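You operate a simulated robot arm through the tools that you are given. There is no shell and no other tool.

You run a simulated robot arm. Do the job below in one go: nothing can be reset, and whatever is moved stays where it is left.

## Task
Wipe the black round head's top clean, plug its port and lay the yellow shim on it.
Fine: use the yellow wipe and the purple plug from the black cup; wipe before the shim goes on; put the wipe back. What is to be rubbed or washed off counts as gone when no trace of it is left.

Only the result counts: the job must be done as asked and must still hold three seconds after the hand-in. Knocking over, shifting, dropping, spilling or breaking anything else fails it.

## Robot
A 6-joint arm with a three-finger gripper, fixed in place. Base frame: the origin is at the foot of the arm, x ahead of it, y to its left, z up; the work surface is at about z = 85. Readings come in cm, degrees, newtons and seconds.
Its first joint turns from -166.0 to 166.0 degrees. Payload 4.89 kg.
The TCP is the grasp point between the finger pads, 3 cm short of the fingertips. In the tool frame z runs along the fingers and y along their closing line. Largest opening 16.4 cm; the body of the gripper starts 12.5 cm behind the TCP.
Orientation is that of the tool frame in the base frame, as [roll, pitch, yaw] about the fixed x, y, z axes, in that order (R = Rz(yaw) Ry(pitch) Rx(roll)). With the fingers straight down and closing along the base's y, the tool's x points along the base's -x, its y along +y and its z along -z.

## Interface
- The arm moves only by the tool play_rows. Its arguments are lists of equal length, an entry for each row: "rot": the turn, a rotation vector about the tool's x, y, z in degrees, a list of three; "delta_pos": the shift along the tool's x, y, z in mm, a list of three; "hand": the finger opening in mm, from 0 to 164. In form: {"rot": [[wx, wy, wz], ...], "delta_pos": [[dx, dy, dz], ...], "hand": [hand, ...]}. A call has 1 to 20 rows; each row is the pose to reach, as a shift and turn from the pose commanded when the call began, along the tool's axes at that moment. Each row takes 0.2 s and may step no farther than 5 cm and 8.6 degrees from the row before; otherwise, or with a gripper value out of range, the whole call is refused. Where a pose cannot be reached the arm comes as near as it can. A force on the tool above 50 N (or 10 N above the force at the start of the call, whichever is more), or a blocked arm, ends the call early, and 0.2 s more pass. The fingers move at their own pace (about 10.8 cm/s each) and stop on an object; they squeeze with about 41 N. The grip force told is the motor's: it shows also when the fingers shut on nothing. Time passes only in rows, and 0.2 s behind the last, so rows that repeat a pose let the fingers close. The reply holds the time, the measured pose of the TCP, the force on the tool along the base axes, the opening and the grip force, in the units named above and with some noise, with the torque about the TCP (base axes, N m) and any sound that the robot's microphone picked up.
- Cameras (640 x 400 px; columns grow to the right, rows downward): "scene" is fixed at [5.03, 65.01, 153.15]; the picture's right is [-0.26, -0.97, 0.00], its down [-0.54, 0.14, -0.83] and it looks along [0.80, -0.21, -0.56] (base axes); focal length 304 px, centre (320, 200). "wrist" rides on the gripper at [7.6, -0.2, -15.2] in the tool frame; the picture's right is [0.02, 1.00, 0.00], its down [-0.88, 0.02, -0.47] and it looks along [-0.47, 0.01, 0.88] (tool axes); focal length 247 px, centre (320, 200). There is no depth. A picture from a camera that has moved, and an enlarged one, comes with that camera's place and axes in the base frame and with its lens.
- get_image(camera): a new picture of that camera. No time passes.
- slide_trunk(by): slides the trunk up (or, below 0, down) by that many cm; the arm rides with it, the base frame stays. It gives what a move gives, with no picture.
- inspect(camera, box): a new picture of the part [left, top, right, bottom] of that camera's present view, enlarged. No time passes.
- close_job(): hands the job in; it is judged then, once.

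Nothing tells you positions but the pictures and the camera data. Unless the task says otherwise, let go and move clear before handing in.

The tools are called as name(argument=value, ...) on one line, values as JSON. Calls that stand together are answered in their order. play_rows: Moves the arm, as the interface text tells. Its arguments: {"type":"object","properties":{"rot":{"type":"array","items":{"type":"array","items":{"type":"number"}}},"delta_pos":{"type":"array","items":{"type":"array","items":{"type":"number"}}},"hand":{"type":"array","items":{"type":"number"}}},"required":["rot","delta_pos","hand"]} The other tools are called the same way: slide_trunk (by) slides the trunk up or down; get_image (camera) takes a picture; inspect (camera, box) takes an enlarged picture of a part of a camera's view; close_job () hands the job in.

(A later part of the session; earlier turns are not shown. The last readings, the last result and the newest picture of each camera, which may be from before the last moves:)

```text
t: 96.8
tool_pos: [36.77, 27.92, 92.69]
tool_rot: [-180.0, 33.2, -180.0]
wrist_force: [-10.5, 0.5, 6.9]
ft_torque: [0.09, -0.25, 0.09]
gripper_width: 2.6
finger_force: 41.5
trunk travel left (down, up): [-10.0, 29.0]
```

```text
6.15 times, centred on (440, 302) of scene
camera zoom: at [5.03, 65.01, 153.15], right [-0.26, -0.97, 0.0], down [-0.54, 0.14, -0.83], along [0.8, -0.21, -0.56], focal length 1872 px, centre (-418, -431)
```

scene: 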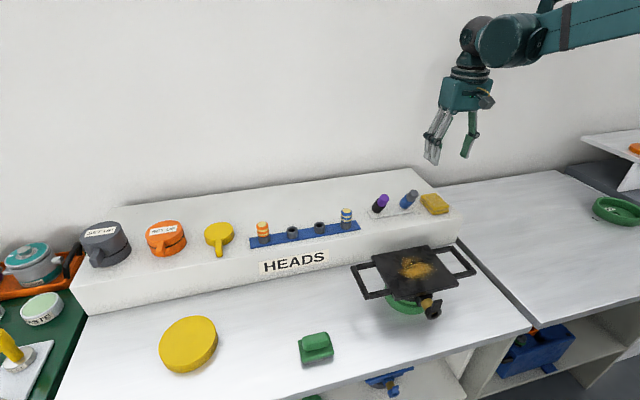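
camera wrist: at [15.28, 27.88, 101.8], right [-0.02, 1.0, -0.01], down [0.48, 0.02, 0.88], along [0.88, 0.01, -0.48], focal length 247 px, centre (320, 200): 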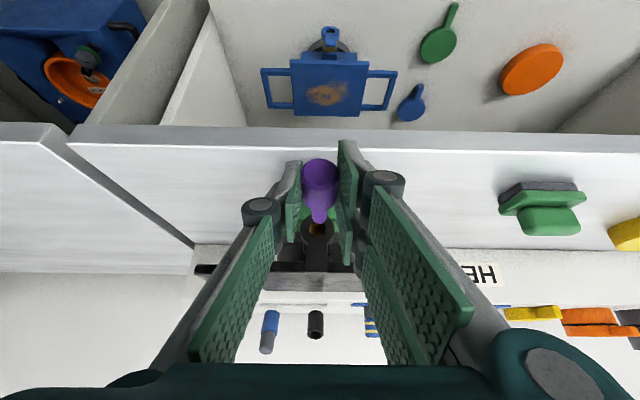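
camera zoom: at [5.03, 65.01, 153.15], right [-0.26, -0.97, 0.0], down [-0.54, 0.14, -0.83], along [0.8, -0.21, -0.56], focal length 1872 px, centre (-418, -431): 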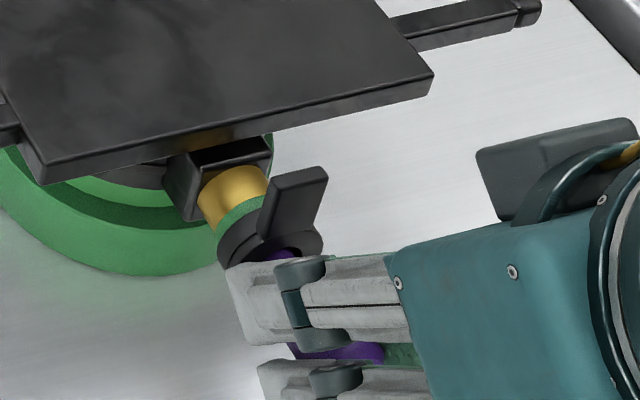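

The collar is spring-loaded and my fingertips, not the cap, are pressing on it. I'll release the plug, back up 1 cm, regrip near the cap's end and push it home from there.

play_rows(rot=[[0, 0, 0], [0, 0, 0], [0, 0, 0], [0, 0, 0]], delta_pos=[[2.5, 0, -1.6], [2.5, 0, -1.6], [2.5, 0, -1.6], [2.5, 0, -1.6]], hand=[0, 38, 40, 40])

inspect(camera="wrist", box=[280, 165, 360, 265])

inspect(camera="scene", box=[400, 270, 480, 335])

```text
t: 97.8
tool_pos: [36.49, 28.09, 92.8]
tool_rot: [179.9, 33.1, 179.9]
wrist_force: [-0.2, -0.2, -0.3]
ft_torque: [-0.01, -0.01, 0.01]
gripper_width: 3.99
finger_force: 0.1
trunk travel left (down, up): [-10.0, 29.0]
```

```text
4.00 times, centred on (320, 215) of wrist
camera zoom: at [21.84, 27.77, 101.38], right [-0.02, 1.0, -0.01], down [0.48, 0.02, 0.88], along [0.88, 0.01, -0.48], focal length 988 px, centre (320, 140)
```

zoom: 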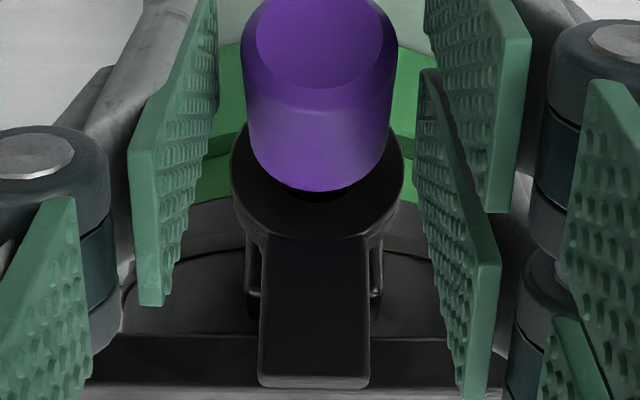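

```text
6.15 times, centred on (440, 302) of scene
camera zoom: at [5.03, 65.01, 153.15], right [-0.26, -0.97, 0.0], down [-0.54, 0.14, -0.83], along [0.8, -0.21, -0.56], focal length 1872 px, centre (-418, -431)
```

zoom: 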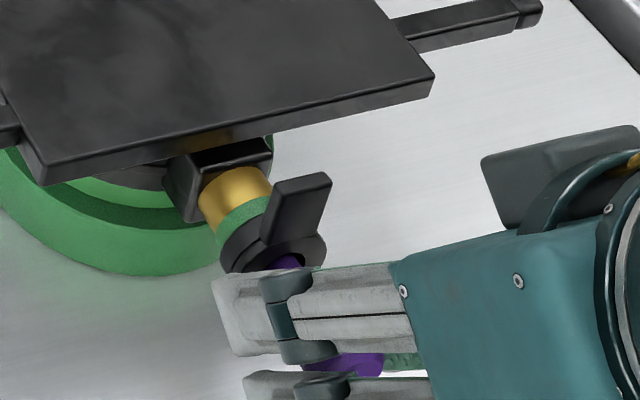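

The green band stays visible, so the plug seems to have engaged; a small gap under the cap remains. I'll regrip nearer the cap end and push gently.

play_rows(rot=[[0, 0, 0], [0, 0, 0], [0, 0, 0], [0, 0, 0], [0, 0, 0], [0, 0, 0], [0, 0, 0]], delta_pos=[[4, 0, -2.7], [8.4, 0, -5.5], [8.4, 0, -5.5], [8.4, 0, -5.5], [8.4, 0, -5.5], [8.4, 0, -5.5], [8.4, 0, -5.5]], hand=[40, 40, 30, 25, 10, 0, 0])

inspect(camera="wrist", box=[280, 165, 360, 265])

inspect(camera="scene", box=[400, 270, 480, 335])

```text
t: 99.4
tool_pos: [35.6, 27.98, 92.7]
tool_rot: [-179.9, 33.2, 180.0]
wrist_force: [-3.1, 3.7, -3.2]
ft_torque: [0.12, 0.22, 0.48]
gripper_width: 2.6
finger_force: 40.8
trunk travel left (down, up): [-10.0, 29.0]
```

```text
4.00 times, centred on (320, 215) of wrist
camera zoom: at [20.83, 27.77, 101.38], right [-0.02, 1.0, -0.01], down [0.48, 0.02, 0.88], along [0.88, 0.01, -0.48], focal length 988 px, centre (320, 140)
```

zoom: 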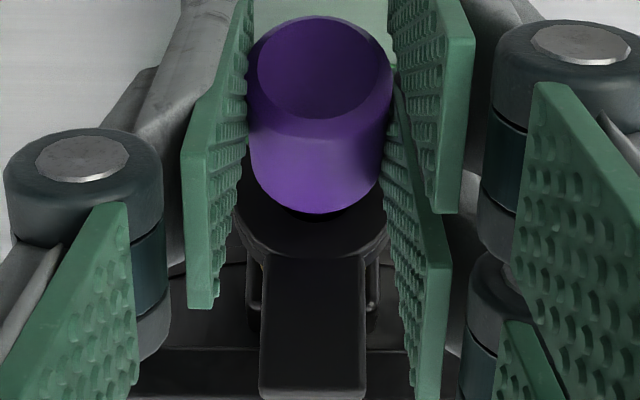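

```text
6.15 times, centred on (440, 302) of scene
camera zoom: at [5.03, 65.01, 153.15], right [-0.26, -0.97, 0.0], down [-0.54, 0.14, -0.83], along [0.8, -0.21, -0.56], focal length 1872 px, centre (-418, -431)
```

zoom: 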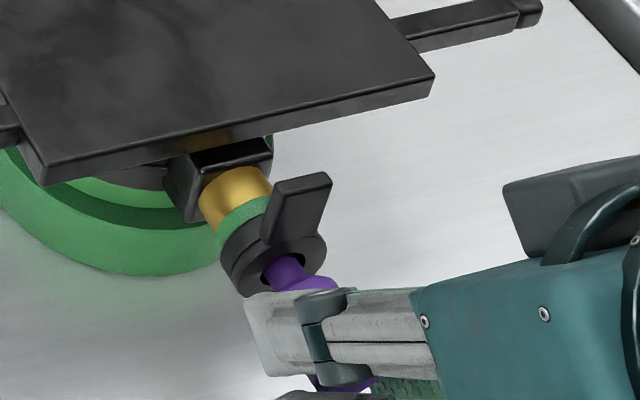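

Regripped further back; about half a centimetre of stem is still visible. Pushing in small steps.

play_rows(rot=[[0, 0, 0], [0, 0, 0], [0, 0, 0]], delta_pos=[[-1.7, 0, 1.1], [-3.3, 0, 2.2], [-4.2, 0, 2.7]], hand=[0, 0, 0])

inspect(camera="scene", box=[400, 270, 480, 335])

```text
t: 100.2
tool_pos: [36.14, 28.09, 92.76]
tool_rot: [180.0, 33.2, 179.9]
wrist_force: [-2.9, 0.8, -5.8]
ft_torque: [0.09, 0.52, 0.23]
gripper_width: 2.61
finger_force: 40.8
trunk travel left (down, up): [-10.0, 29.0]
```

```text
6.15 times, centred on (440, 302) of scene
camera zoom: at [5.03, 65.01, 153.15], right [-0.26, -0.97, 0.0], down [-0.54, 0.14, -0.83], along [0.8, -0.21, -0.56], focal length 1872 px, centre (-418, -431)
```

zoom: 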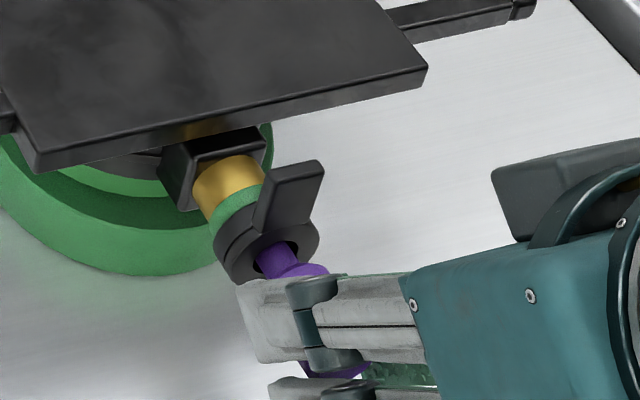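

Pushing further moved the head itself by a few millimetres, so the plug has bottomed out. I'll stop, compare the head and stand with the first picture, and then decide.

inspect(camera="scene", box=[360, 230, 480, 330])

inspect(camera="wrist", box=[250, 165, 390, 300])

```text
4.00 times, centred on (420, 280) of scene
camera zoom: at [5.03, 65.01, 153.15], right [-0.26, -0.97, 0.0], down [-0.54, 0.14, -0.83], along [0.8, -0.21, -0.56], focal length 1217 px, centre (-80, -120)
```

zoom: 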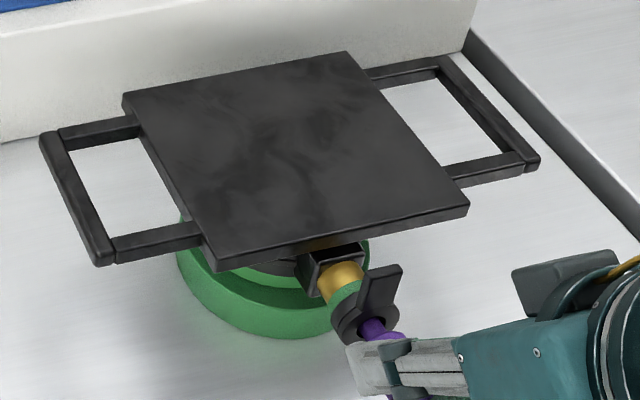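

```text
2.96 times, centred on (320, 232) of wrist
camera zoom: at [21.35, 27.79, 101.42], right [-0.02, 1.0, -0.01], down [0.48, 0.02, 0.88], along [0.88, 0.01, -0.48], focal length 732 px, centre (320, 104)
```

zoom: 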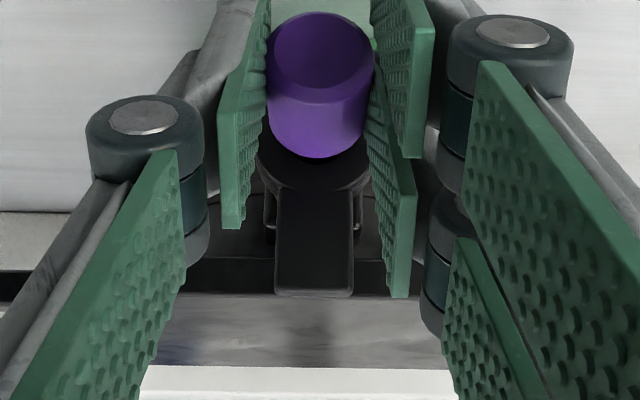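

The stand hasn't moved; the head slid about 5 mm within it. Let me look at the port closely.

inspect(camera="scene", box=[430, 290, 470, 320])

inspect(camera="wrist", box=[295, 165, 345, 240])

```text
13.33 times, centred on (450, 305) of scene
camera zoom: at [5.03, 65.01, 153.15], right [-0.26, -0.97, 0.0], down [-0.54, 0.14, -0.83], along [0.8, -0.21, -0.56], focal length 4057 px, centre (-1413, -1200)
```

zoom: 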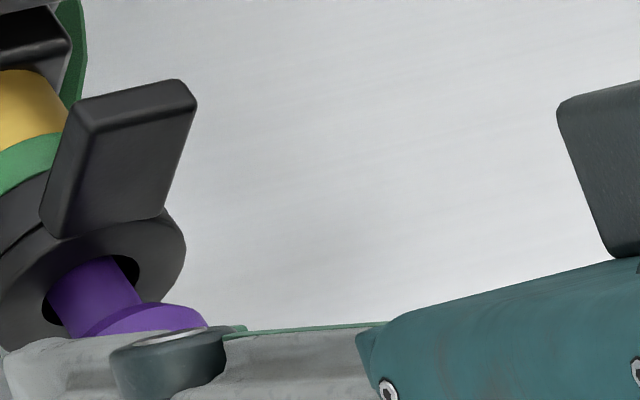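

```text
5.33 times, centred on (320, 202) of wrist
camera zoom: at [21.35, 27.79, 101.42], right [-0.02, 1.0, -0.01], down [0.48, 0.02, 0.88], along [0.88, 0.01, -0.48], focal length 1317 px, centre (320, 187)
```

zoom: 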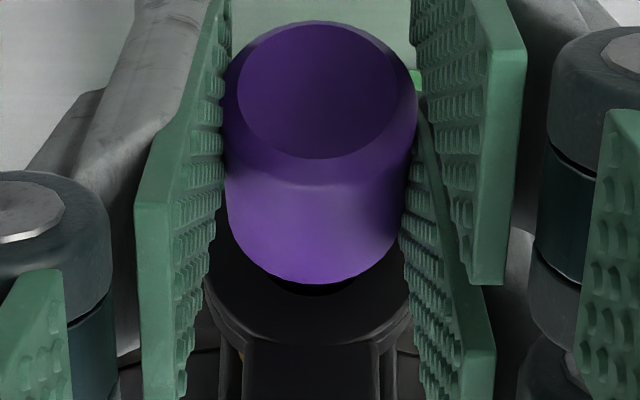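

The stem is well inside and bottomed out, and the green band shows. I'll release and back away, then check that the plug stays.

play_rows(rot=[[0, 0, 0], [0, 0, 0], [0, 0, 0], [0, 0, 0], [0, 0, 0], [0, 0, 0], [0, 0, 0], [0, 0, 0], [0, 0, 0]], delta_pos=[[0, 0, 0], [0, 0, 0], [0, 0, 0], [8, 0, -5.5], [17, 0, -11], [25, 0, -16], [38, 0, -25], [42, 0, -50], [25, 0, -90]], hand=[30, 42, 50, 50, 50, 50, 50, 50, 50])

get_image(camera="wrist")

inspect(camera="scene", box=[360, 230, 480, 330])

inspect(camera="wrist", box=[240, 100, 400, 240])

```text
t: 102.2
tool_pos: [29.08, 28.24, 98.86]
tool_rot: [-179.9, 33.2, -179.9]
wrist_force: [1.2, 2.3, -0.9]
ft_torque: [-0.27, 0.1, -0.19]
gripper_width: 5.0
finger_force: 0.1
trunk travel left (down, up): [-10.0, 29.0]
```

```text
taken
camera wrist: at [14.36, 27.94, 107.55], right [-0.02, 1.0, -0.01], down [0.48, 0.02, 0.88], along [0.88, 0.01, -0.48], focal length 247 px, centre (320, 200)
```

wrist: 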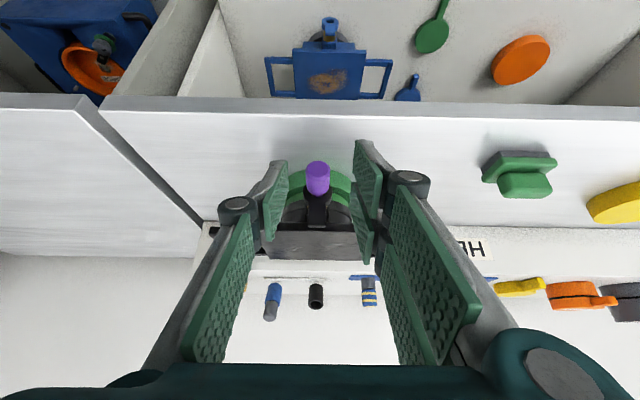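

```text
4.00 times, centred on (420, 280) of scene
camera zoom: at [5.03, 65.01, 153.15], right [-0.26, -0.97, 0.0], down [-0.54, 0.14, -0.83], along [0.8, -0.21, -0.56], focal length 1217 px, centre (-80, -120)
```

zoom: 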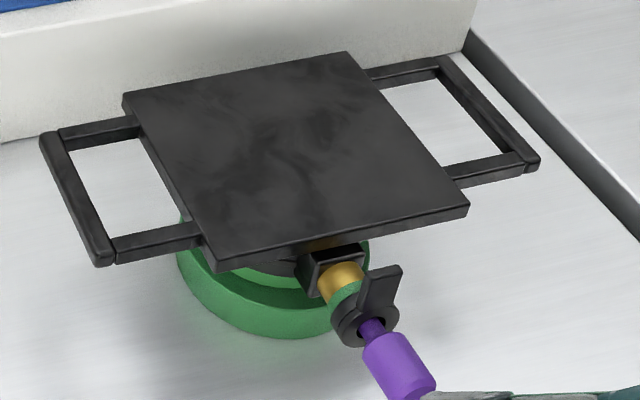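

```text
2.86 times, centred on (320, 170) of wrist
camera zoom: at [14.36, 27.94, 107.55], right [-0.02, 1.0, -0.01], down [0.48, 0.02, 0.88], along [0.88, 0.01, -0.48], focal length 706 px, centre (320, 286)
```

zoom: 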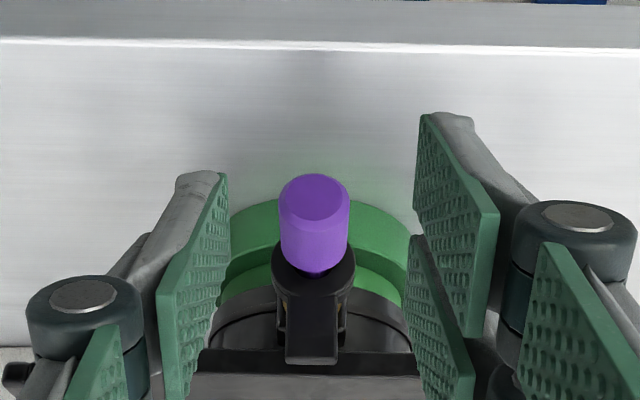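

The plug stays in the port on its own. I'll zoom in on the fitting.

inspect(camera="scene", box=[430, 290, 475, 335])

inspect(camera="wrist", box=[290, 150, 350, 220])

```text
8.89 times, centred on (452, 312) of scene
camera zoom: at [5.03, 65.01, 153.15], right [-0.26, -0.97, 0.0], down [-0.54, 0.14, -0.83], along [0.8, -0.21, -0.56], focal length 2705 px, centre (-858, -800)
```

zoom: 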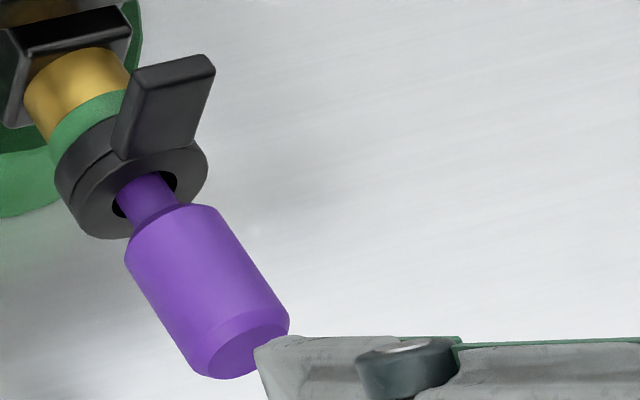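

```text
5.71 times, centred on (320, 185) of wrist
camera zoom: at [14.36, 27.94, 107.55], right [-0.02, 1.0, -0.01], down [0.48, 0.02, 0.88], along [0.88, 0.01, -0.48], focal length 1411 px, centre (320, 286)
```

zoom: 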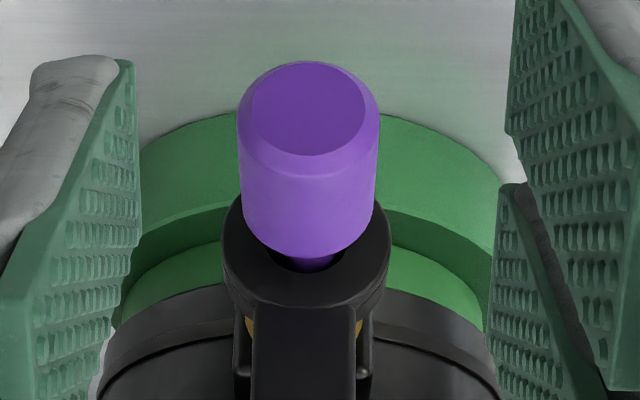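

The plug is coaxial, holding firmly, and the green indicator band shows. Next is the shim: I take the plain flat yellow disc near (50.8, 84) to be it, since the tabbed pieces match the set-up heads. I'll move over and measure it.

play_rows(rot=[[0, 4, 0], [0, 8, 0], [0, 13, 0], [0, 18, 0], [0, 23, 0], [0, 28, 0], [0, 33.2, 0]], delta_pos=[[-27, 0, -28], [-55, 0, -56], [-85, 0, -84], [-115, 0, -110], [-147, 0, -133], [-178, 0, -154], [-209, 0, -174]], hand=[50, 50, 60, 80, 100, 120, 150])

play_rows(rot=[[0, 0, -5], [0, 0, -10], [0, 0, -15], [0, 0, -20], [0, 0, -25], [0, 0, -30], [0, 0, -35], [0, 0, -40], [0, 0, -45], [0, 0, -50], [0, 0, -55], [0, 0, -58.8]], delta_pos=[[-6, 38, 11], [-12, 75, 22], [-18, 113, 33], [-23, 150, 43], [-29, 188, 54], [-35, 225, 65], [-41, 263, 76], [-47, 300, 87], [-53, 338, 98], [-58, 375, 108], [-64, 413, 119], [-70, 450, 130]], hand=[155, 155, 155, 155, 155, 155, 155, 155, 155, 155, 155, 155])

get_image(camera="wrist")

get_image(camera="scene")

```text
t: 103.8
tool_pos: [36.98, 27.82, 124.97]
tool_rot: [-180.0, 0.0, 179.9]
wrist_force: [-1.1, 0.3, 1.8]
ft_torque: [0.11, -0.22, 0.02]
gripper_width: 15.01
finger_force: 0.1
trunk travel left (down, up): [-10.0, 29.0]
```

```text
t: 106.4
tool_pos: [44.19, 72.81, 111.96]
tool_rot: [180.0, 0.1, -121.2]
wrist_force: [-1.0, -1.8, 1.6]
ft_torque: [0.38, -0.1, 0.02]
gripper_width: 15.48
finger_force: 0.1
trunk travel left (down, up): [-10.0, 29.0]
```

```text
taken
camera wrist: at [40.33, 66.1, 127.25], right [-0.87, 0.5, 0.0], down [0.44, 0.76, 0.47], along [0.24, 0.41, -0.88], focal length 247 px, centre (320, 200)
```

wrist: 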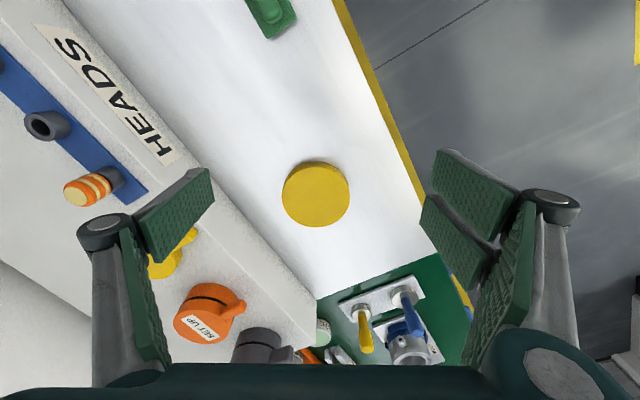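

```text
taken
```

scene: 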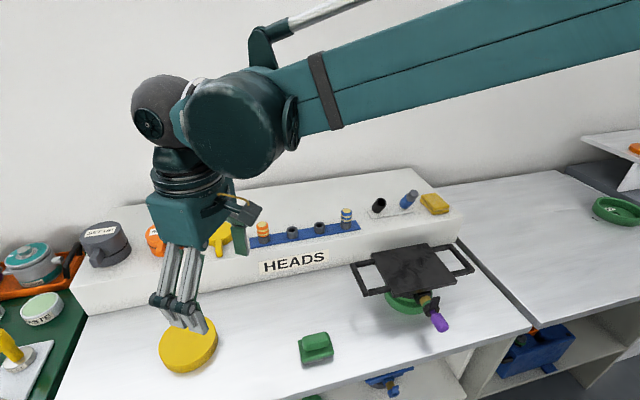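

The disc is centred near (51.2, 83.3) with about 12.4 cm diameter. I'll zoom in to check its edge and thickness.

inspect(camera="wrist", box=[260, 140, 380, 250])

inspect(camera="wrist", box=[130, 200, 300, 370])

inspect(camera="scene", box=[130, 290, 250, 390])

inspect(camera="scene", box=[340, 230, 490, 350])

```text
3.64 times, centred on (320, 195) of wrist
camera zoom: at [40.33, 66.1, 127.25], right [-0.87, 0.5, 0.0], down [0.44, 0.76, 0.47], along [0.24, 0.41, -0.88], focal length 898 px, centre (320, 218)
```

zoom: 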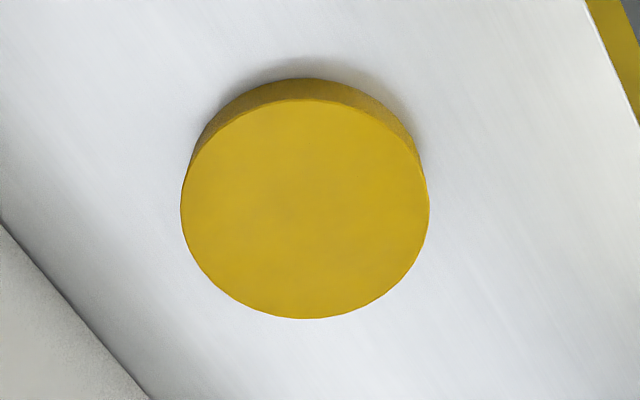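

```text
2.35 times, centred on (215, 285) of wrist
camera zoom: at [40.33, 66.1, 127.25], right [-0.87, 0.5, 0.0], down [0.44, 0.76, 0.47], along [0.24, 0.41, -0.88], focal length 581 px, centre (567, 0)
```

zoom: 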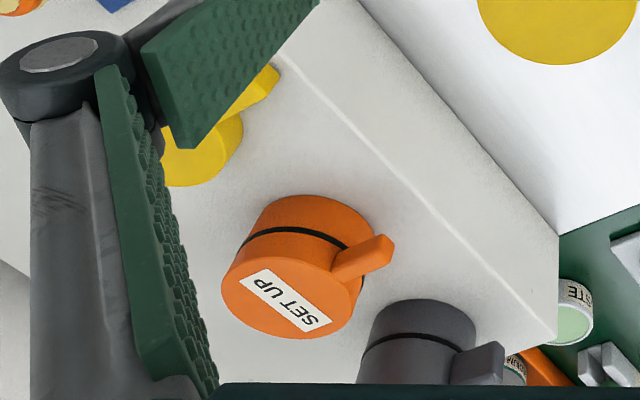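

```text
4.00 times, centred on (190, 340) of scene
camera zoom: at [5.03, 65.01, 153.15], right [-0.26, -0.97, 0.0], down [-0.54, 0.14, -0.83], along [0.8, -0.21, -0.56], focal length 1217 px, centre (840, -360)
```

zoom: 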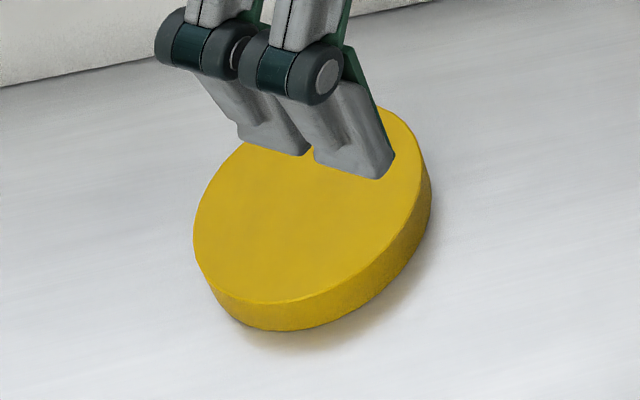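

```text
3.33 times, centred on (415, 290) of scene
camera zoom: at [5.03, 65.01, 153.15], right [-0.26, -0.97, 0.0], down [-0.54, 0.14, -0.83], along [0.8, -0.21, -0.56], focal length 1014 px, centre (3, -100)
```

zoom: 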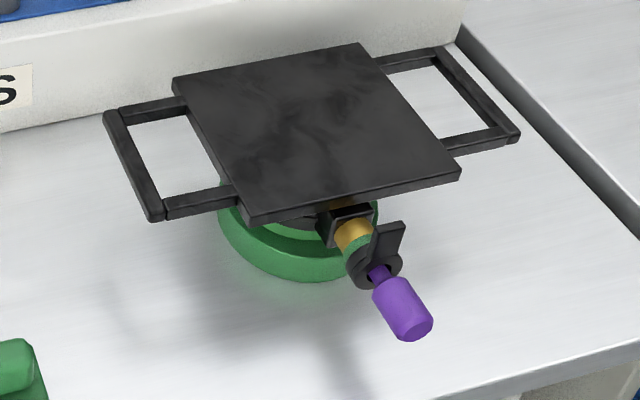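

The tabbed piece is a chunky mini-head with a tab, like the set-up heads, so the plain disc is the shim. It sits at about (51.4, 84.0), right at the reach limit, so I'll tilt the tool 20° outward and approach to 15 cm above.

play_rows(rot=[[0, -3, 0], [0, -6, 0], [0, -9, 0], [0, -12, 0], [0, -15, 0], [0, -18, 0], [0, -20, 0]], delta_pos=[[-18, -1, 17], [-36, -1, 34], [-54, -2, 51], [-72, -2, 68], [-90, -3, 85], [-108, -3, 102], [-125, -4, 120]], hand=[160, 160, 160, 160, 160, 160, 160])

get_image(camera="wrist")

get_image(camera="scene")

```text
t: 108.0
tool_pos: [50.83, 83.53, 99.96]
tool_rot: [-179.9, 20.1, -121.2]
wrist_force: [0.6, -0.4, 0.5]
ft_torque: [0.11, -0.06, 0.01]
gripper_width: 16.0
finger_force: 0.0
trunk travel left (down, up): [-10.0, 29.0]
```

```text
taken
camera wrist: at [44.6, 72.66, 111.77], right [-0.87, 0.5, -0.01], down [0.33, 0.58, 0.75], along [0.38, 0.64, -0.67], focal length 247 px, centre (320, 200)
```

wrist: 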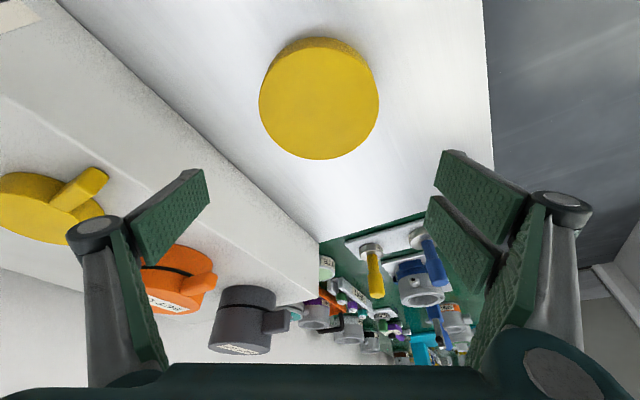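

```text
taken
```

scene: 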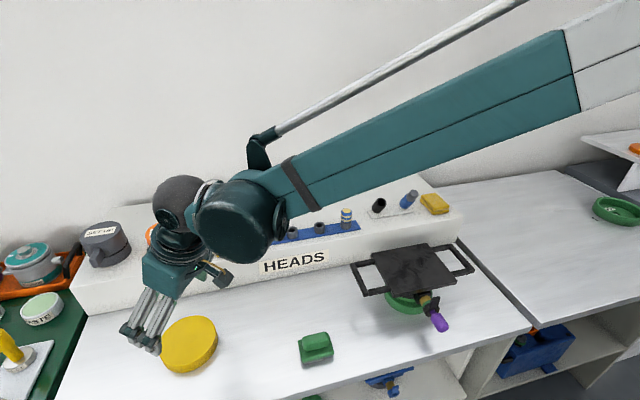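

The disc is laterally centred between the fingers. I'll lower around it, stopping just above the table.

play_rows(rot=[[0, 0, 0], [0, 0, 0], [0, 0, 0], [0, 0, 0], [0, 0, 0]], delta_pos=[[10, 0, 26], [20, 0, 52], [29, 0, 76], [36, 0, 94], [39, 0, 102]], hand=[160, 160, 160, 160, 160])

get_image(camera="wrist")

inspect(camera="scene", box=[110, 280, 250, 390])

```text
t: 109.2
tool_pos: [50.66, 83.33, 88.95]
tool_rot: [180.0, 20.0, -121.2]
wrist_force: [-0.4, 0.8, 0.0]
ft_torque: [0.05, -0.01, 0.0]
gripper_width: 15.99
finger_force: 0.0
trunk travel left (down, up): [-10.0, 29.0]
```

```text
taken
camera wrist: at [44.47, 72.59, 100.81], right [-0.87, 0.5, -0.01], down [0.33, 0.58, 0.75], along [0.38, 0.64, -0.67], focal length 247 px, centre (320, 200)
```

wrist: 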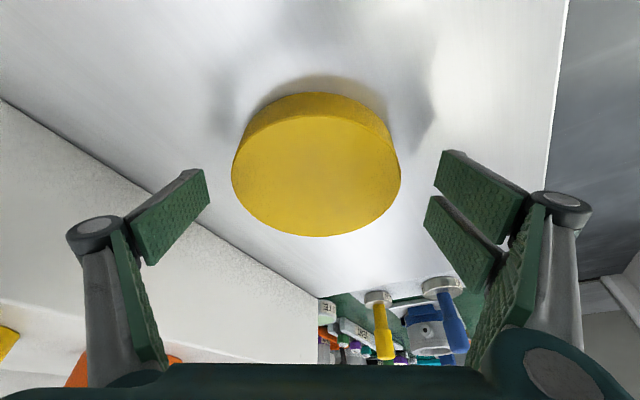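

```text
3.64 times, centred on (180, 335) of scene
camera zoom: at [5.03, 65.01, 153.15], right [-0.26, -0.97, 0.0], down [-0.54, 0.14, -0.83], along [0.8, -0.21, -0.56], focal length 1106 px, centre (829, -291)
```

zoom: 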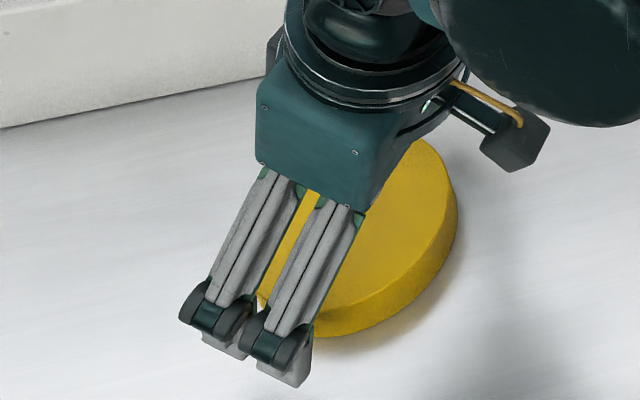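

The disc (top at about z 88, roughly 3 cm thick) is centred under the grip line. I'll close on it.

play_rows(rot=[[0, 0, 0], [0, 0, 0], [0, 0, 0], [0, 0, 0], [0, 0, 0], [0, 0, 0], [0, 0, 0], [0, 0, 0]], delta_pos=[[0, 0, 1], [0, 0, 1], [0, 0, 1], [0, 0, 1], [0, 0, 1], [0, 0, 1], [0, 0, 1], [0, 0, 1]], hand=[150, 142, 134, 128, 120, 100, 60, 0])

get_image(camera="wrist")

```text
t: 111.0
tool_pos: [51.04, 83.18, 88.97]
tool_rot: [-180.0, 20.1, -121.4]
wrist_force: [27.2, -15.0, 19.6]
ft_torque: [-0.62, -2.07, -1.57]
gripper_width: 11.98
finger_force: 45.1
trunk travel left (down, up): [-10.0, 29.0]
```

```text
taken
camera wrist: at [44.64, 72.46, 100.84], right [-0.86, 0.5, -0.01], down [0.33, 0.58, 0.75], along [0.38, 0.64, -0.67], focal length 247 px, centre (320, 200)
```

wrist: 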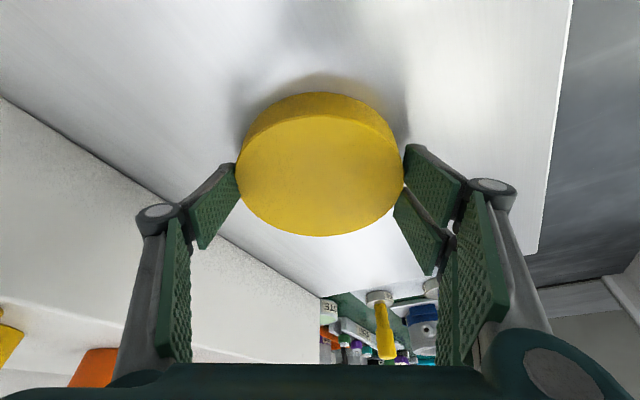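

It's gripped at 12 cm, but there is side load because the disc was about 4 mm off-centre. I'll relax that offset first, then lift slowly.

play_rows(rot=[[0, 0, 0], [0, 0, 0], [0, 0, 0]], delta_pos=[[0, -1.5, -0.5], [0, -3, -1], [0, -3, -1]], hand=[0, 0, 0])

```text
t: 111.8
tool_pos: [50.93, 83.26, 89.02]
tool_rot: [179.9, 20.1, -121.3]
wrist_force: [11.5, -3.7, 11.2]
ft_torque: [0.07, -1.15, -3.88]
gripper_width: 11.99
finger_force: 45.0
trunk travel left (down, up): [-10.0, 29.0]
```

The load is much lower. Now a slow vertical lift of 2 cm.

play_rows(rot=[[0, 0, 0], [0, 0, 0], [0, 0, 0], [0, 0, 0], [0, 0, 0], [0, 0, 0]], delta_pos=[[-0.7, -0.5, -1.9], [-1.4, -0.5, -3.8], [-2.7, -0.5, -7.5], [-4.1, -0.5, -11.3], [-5.5, -0.5, -15], [-6.8, -0.5, -18.8]], hand=[0, 0, 0, 0, 0, 0])

get_image(camera="wrist")

inspect(camera="scene", box=[110, 260, 270, 390])

```text
t: 112.5
tool_pos: [50.99, 83.25, 89.1]
tool_rot: [179.9, 19.7, -121.3]
wrist_force: [3.8, 6.0, -32.7]
ft_torque: [-0.01, -0.67, -1.11]
gripper_width: 11.96
finger_force: 45.0
trunk travel left (down, up): [-10.0, 29.0]
stopped in row 3: the force on the tool passed its limit at 59 N (the readings are from after the stop); the commanded pose is now the measured one
```

```text
taken
camera wrist: at [44.73, 72.5, 100.92], right [-0.87, 0.5, -0.01], down [0.33, 0.58, 0.74], along [0.38, 0.64, -0.67], focal length 247 px, centre (320, 200)
```

wrist: 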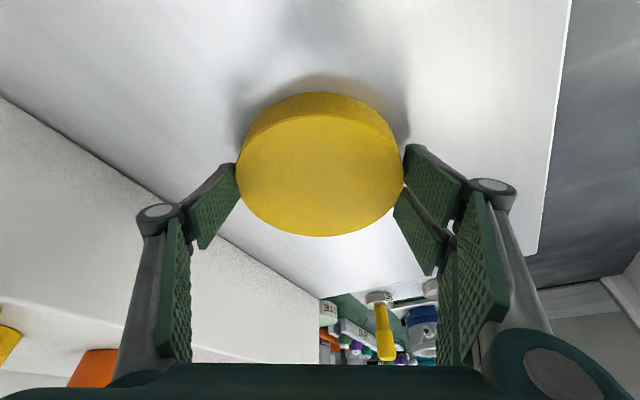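

```text
3.08 times, centred on (190, 325) of scene
camera zoom: at [5.03, 65.01, 153.15], right [-0.26, -0.97, 0.0], down [-0.54, 0.14, -0.83], along [0.8, -0.21, -0.56], focal length 936 px, centre (720, -185)
```

zoom: 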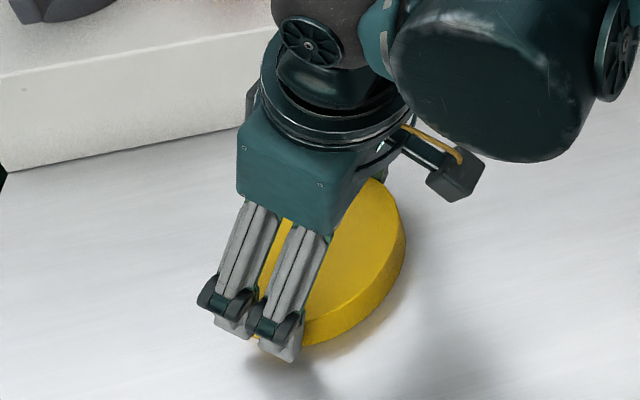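

The disc doesn't budge even at nearly 60 N, so it is fixed to the table and cannot be the shim; the loose yellow tabbed piece on the shelf must be it. I'll release and rise.

play_rows(rot=[[0, 0, 0], [0, 0, 0], [0, 0, 0], [0, 0, 0], [0, 0, 0]], delta_pos=[[0, 0, 0], [0, 0, 0], [0, 0, 0], [0, 0, 0], [0, 0, 0]], hand=[130, 145, 160, 160, 160])

play_rows(rot=[[0, 0, 0], [0, 3, 0], [0, 6, 0], [0, 9, 0], [0, 12, 0], [0, 15, 0], [0, 18, 0], [0, 20, 0]], delta_pos=[[-7, 0, -19], [-20, 0, -55], [-34, 0, -92], [-40, 0, -130], [-40, 0, -170], [-35, 0, -205], [-20, 0, -240], [0, 0, -270]], hand=[160, 160, 160, 160, 160, 160, 160, 160])

get_image(camera="wrist")

get_image(camera="scene")

```text
t: 113.7
tool_pos: [51.06, 83.11, 89.33]
tool_rot: [179.9, 19.8, -121.1]
wrist_force: [-0.1, 0.5, -0.5]
ft_torque: [0.0, 0.03, 0.02]
gripper_width: 16.01
finger_force: 0.0
trunk travel left (down, up): [-10.0, 29.0]
```

```text
t: 115.5
tool_pos: [46.43, 75.37, 114.64]
tool_rot: [179.9, -0.3, -121.2]
wrist_force: [0.5, 0.7, 0.5]
ft_torque: [-0.08, 0.01, 0.03]
gripper_width: 16.0
finger_force: 0.1
trunk travel left (down, up): [-10.0, 29.0]
```

```text
taken
camera wrist: at [42.63, 68.67, 130.0], right [-0.87, 0.5, 0.0], down [0.44, 0.76, 0.47], along [0.23, 0.41, -0.88], focal length 247 px, centre (320, 200)
```

wrist: 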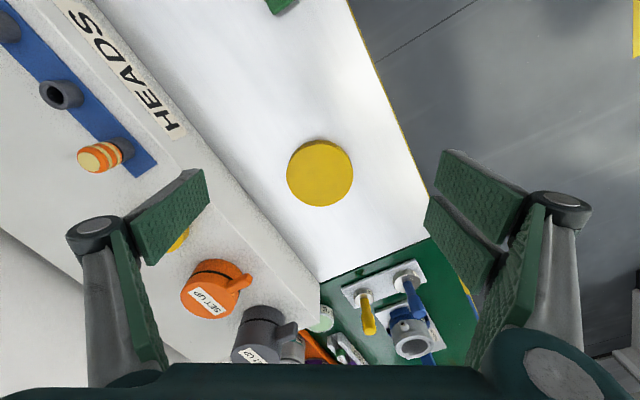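

```text
taken
```

scene: 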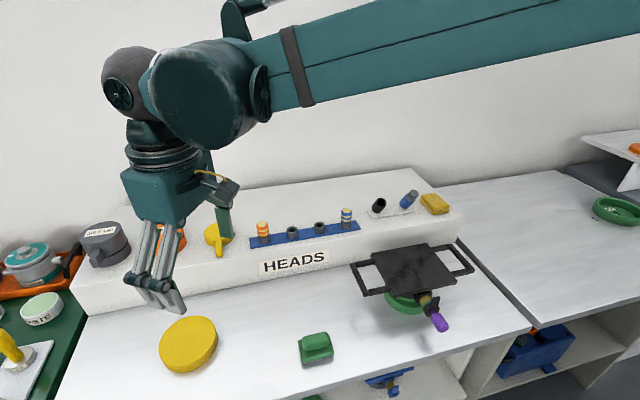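

The disc is undisturbed in its original place. The tabbed yellow piece sits at about (74, 75) on the shelf, so I'll swing round and look at it closely.

play_rows(rot=[[0, 0, 7], [0, 0, 14], [0, 0, 21], [0, 0, 28], [0, 0, 35], [0, 0, 42], [0, 0, 49], [0, 0, 55], [0, 0, 58.8]], delta_pos=[[-2, -3, -4], [-4, -7, -8], [-6, -10, -12], [-8, -14, -16], [-10, -17, -20], [-12, -20, -24], [-14, -24, -28], [-16, -27, -32], [-18.6, -30.8, -35]], hand=[160, 160, 150, 140, 130, 120, 110, 100, 100])

play_rows(rot=[[0, -5, 0], [0, -10, 0], [0, -15, 0], [0, -20, 0], [0, -25, 0], [0, -30, 0]], delta_pos=[[-10, 0, 0], [-20, 0, 0], [-35, 0, 0], [-50, 0, 0], [-70, 0, 0], [-90, 0, 0]], hand=[100, 100, 100, 100, 100, 100])

get_image(camera="wrist")

inspect(camera="wrist", box=[220, 60, 420, 210])

inspect(camera="scene", box=[180, 180, 290, 270])

```text
t: 117.5
tool_pos: [49.9, 75.29, 118.25]
tool_rot: [-179.8, -0.1, 179.9]
wrist_force: [-0.4, 0.1, 0.7]
ft_torque: [-0.01, -0.02, -0.02]
gripper_width: 10.02
finger_force: 0.0
trunk travel left (down, up): [-10.0, 29.0]
```

```text
t: 118.9
tool_pos: [59.45, 75.39, 117.93]
tool_rot: [-179.8, 29.9, 179.8]
wrist_force: [-0.6, -0.2, 1.0]
ft_torque: [0.01, -0.03, -0.01]
gripper_width: 10.01
finger_force: 0.0
trunk travel left (down, up): [-10.0, 29.0]
```

```text
taken
camera wrist: at [45.14, 75.27, 127.49], right [-0.01, 1.0, -0.01], down [0.53, 0.02, 0.85], along [0.85, 0.0, -0.53], focal length 247 px, centre (320, 200)
```

wrist: 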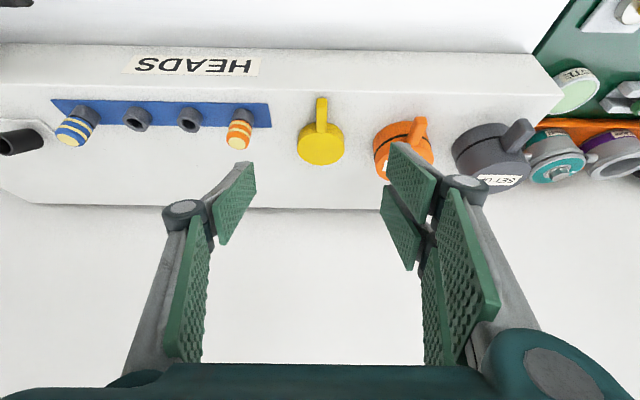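

```text
2.67 times, centred on (320, 135) of wrist
camera zoom: at [45.14, 75.27, 127.49], right [-0.01, 1.0, -0.01], down [0.53, 0.02, 0.85], along [0.85, 0.0, -0.53], focal length 659 px, centre (320, 373)
```

zoom: 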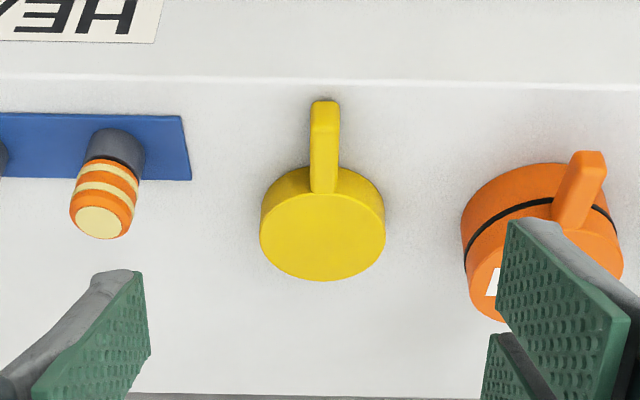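

```text
4.44 times, centred on (235, 225) of scene
camera zoom: at [5.03, 65.01, 153.15], right [-0.26, -0.97, 0.0], down [-0.54, 0.14, -0.83], along [0.8, -0.21, -0.56], focal length 1352 px, centre (698, 89)
```

zoom: 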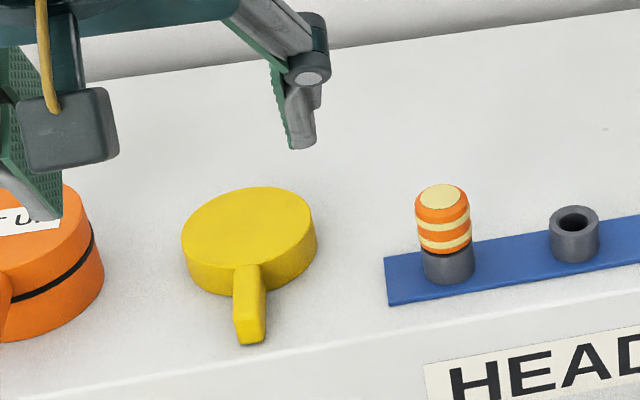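

The tabbed piece is a 7.9 cm disc about 2.2 cm thick with a tab pointing at the robot, roughly x 66.7–71.7, y 75.3. I'll go to just above the tab and grip it there.

play_rows(rot=[[0, 1, 0], [0, 2, 0], [0, 3, 0], [0, 4, 0], [0, 5, 0]], delta_pos=[[-4, 0, 30], [-8, 0, 60], [-12, -1, 90], [-16, -1, 120], [-20, -1, 149]], hand=[80, 60, 50, 45, 45])

get_image(camera="wrist")

inspect(camera="wrist", box=[260, 90, 400, 220])

inspect(camera="scene", box=[170, 170, 290, 270])

```text
t: 120.1
tool_pos: [67.89, 75.24, 106.31]
tool_rot: [-179.9, 24.9, -179.9]
wrist_force: [-0.4, -0.1, 1.2]
ft_torque: [0.05, -0.12, 0.04]
gripper_width: 4.5
finger_force: 0.1
trunk travel left (down, up): [-10.0, 29.0]
```

```text
taken
camera wrist: at [54.58, 74.99, 117.01], right [-0.02, 1.0, -0.01], down [0.6, 0.02, 0.8], along [0.8, 0.01, -0.6], focal length 247 px, centre (320, 200)
```

wrist: 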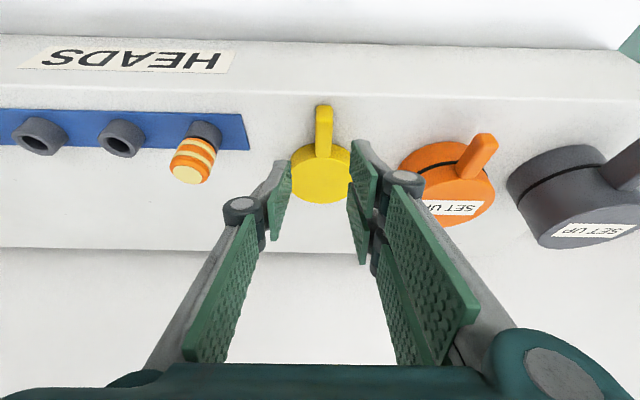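

```text
3.08 times, centred on (330, 155) of wrist
camera zoom: at [54.58, 74.99, 117.01], right [-0.02, 1.0, -0.01], down [0.6, 0.02, 0.8], along [0.8, 0.01, -0.6], focal length 760 px, centre (289, 338)
```

zoom: 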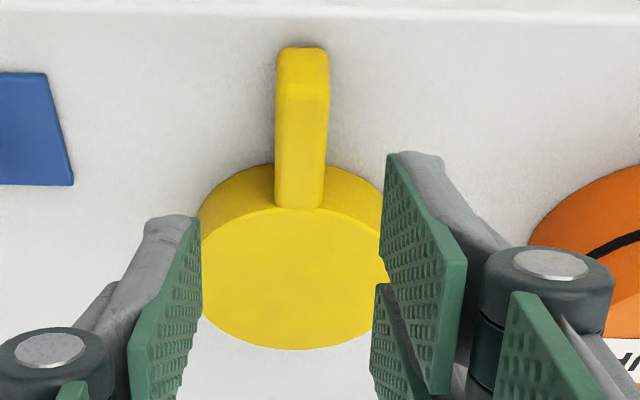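

```text
4.00 times, centred on (230, 220) of scene
camera zoom: at [5.03, 65.01, 153.15], right [-0.26, -0.97, 0.0], down [-0.54, 0.14, -0.83], along [0.8, -0.21, -0.56], focal length 1217 px, centre (680, 120)
```

zoom: 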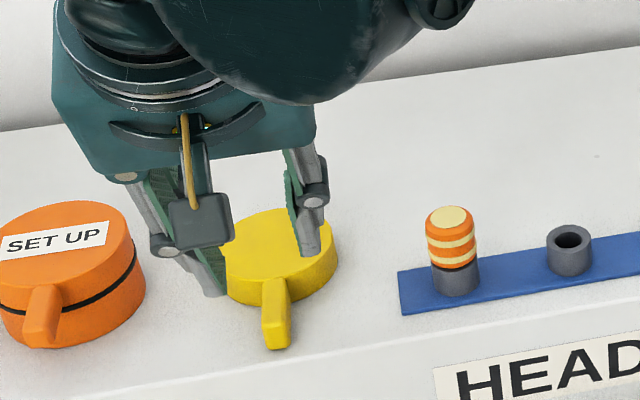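

The tab is about 1.6 cm wide and 2 cm tall, centred near y 75.5. I'll lower around it.

play_rows(rot=[[0, 0, 0], [0, 0, 0], [0, 0, 0], [0, 0, 0]], delta_pos=[[5, 2.8, 15], [10, 2.8, 30], [15, 2.8, 45], [20, 2.8, 58]], hand=[45, 45, 45, 45])

inspect(camera="wrist", box=[250, 90, 390, 230])

inspect(camera="scene", box=[180, 190, 280, 270])

```text
t: 121.1
tool_pos: [68.48, 75.31, 100.13]
tool_rot: [-179.9, 24.9, -179.8]
wrist_force: [0.2, -0.5, -0.6]
ft_torque: [0.05, -0.04, 0.0]
gripper_width: 4.45
finger_force: 0.1
trunk travel left (down, up): [-10.0, 29.0]
```

```text
2.86 times, centred on (320, 160) of wrist
camera zoom: at [55.21, 75.15, 110.89], right [-0.02, 1.0, -0.01], down [0.6, 0.02, 0.8], along [0.8, 0.01, -0.6], focal length 706 px, centre (320, 314)
```

zoom: 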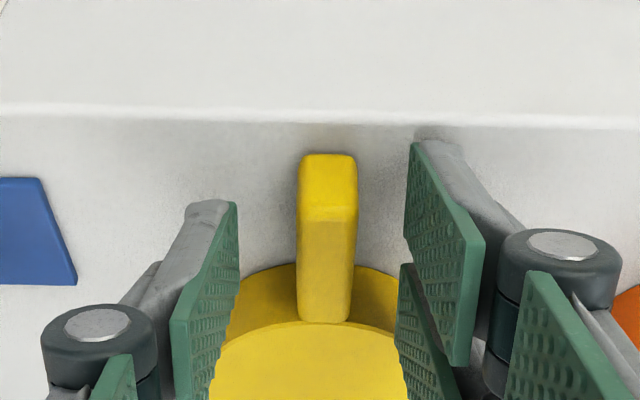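

```text
5.00 times, centred on (230, 230) of scene
camera zoom: at [5.03, 65.01, 153.15], right [-0.26, -0.97, 0.0], down [-0.54, 0.14, -0.83], along [0.8, -0.21, -0.56], focal length 1521 px, centre (770, 50)
```

zoom: 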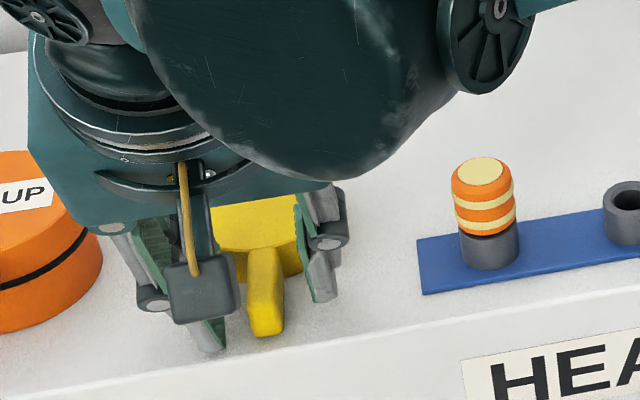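

The tab is nicely between the fingers. Closing.

play_rows(rot=[[0, 0, 0], [0, 0, 0], [0, 0, 0], [0, 0, 0], [0, 0, 0]], delta_pos=[[0, 1, 0], [0, 1, 0], [0, 1, 0], [0, 1, 0], [0, 1, 0]], hand=[35, 25, 15, 5, 0])

play_rows(rot=[[0, 0, 0], [0, 0, 0], [0, 0, 0], [0, 0, 0], [0, 0, 0]], delta_pos=[[-0.8, 0, -1.8], [-1.7, 0, -3.6], [-3.4, 0, -7.3], [-5, 0, -10.9], [-6.3, 0, -13.6]], hand=[0, 0, 0, 0, 0])

get_image(camera="wrist")

inspect(camera="scene", box=[180, 190, 280, 270])

```text
t: 122.3
tool_pos: [68.52, 75.52, 100.25]
tool_rot: [180.0, 24.8, -180.0]
wrist_force: [-0.3, -0.6, 0.8]
ft_torque: [0.03, 0.09, 0.03]
gripper_width: 1.53
finger_force: 41.4
trunk travel left (down, up): [-10.0, 29.0]
```

```text
t: 123.5
tool_pos: [68.54, 75.4, 101.77]
tool_rot: [-179.9, 24.7, -179.9]
wrist_force: [-0.6, -0.6, -2.0]
ft_torque: [0.0, 0.09, -0.01]
gripper_width: 1.56
finger_force: 40.8
trunk travel left (down, up): [-10.0, 29.0]
```

```text
taken
camera wrist: at [55.27, 75.27, 112.38], right [-0.02, 1.0, -0.01], down [0.6, 0.02, 0.8], along [0.8, 0.01, -0.6], focal length 247 px, centre (320, 200)
```

wrist: 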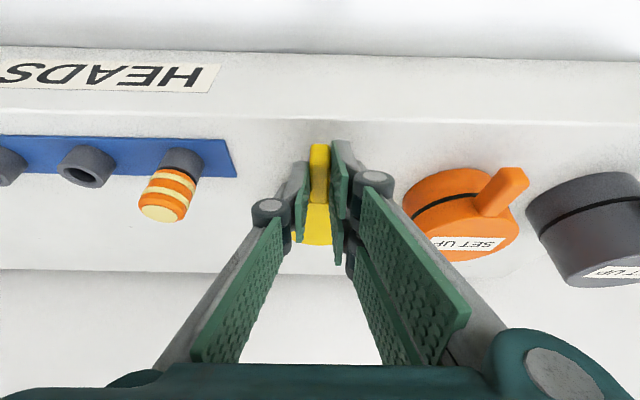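

```text
5.00 times, centred on (230, 230) of scene
camera zoom: at [5.03, 65.01, 153.15], right [-0.26, -0.97, 0.0], down [-0.54, 0.14, -0.83], along [0.8, -0.21, -0.56], focal length 1521 px, centre (770, 50)
```

zoom: 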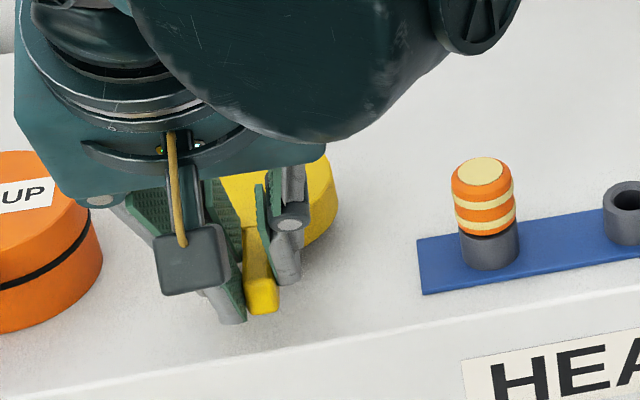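

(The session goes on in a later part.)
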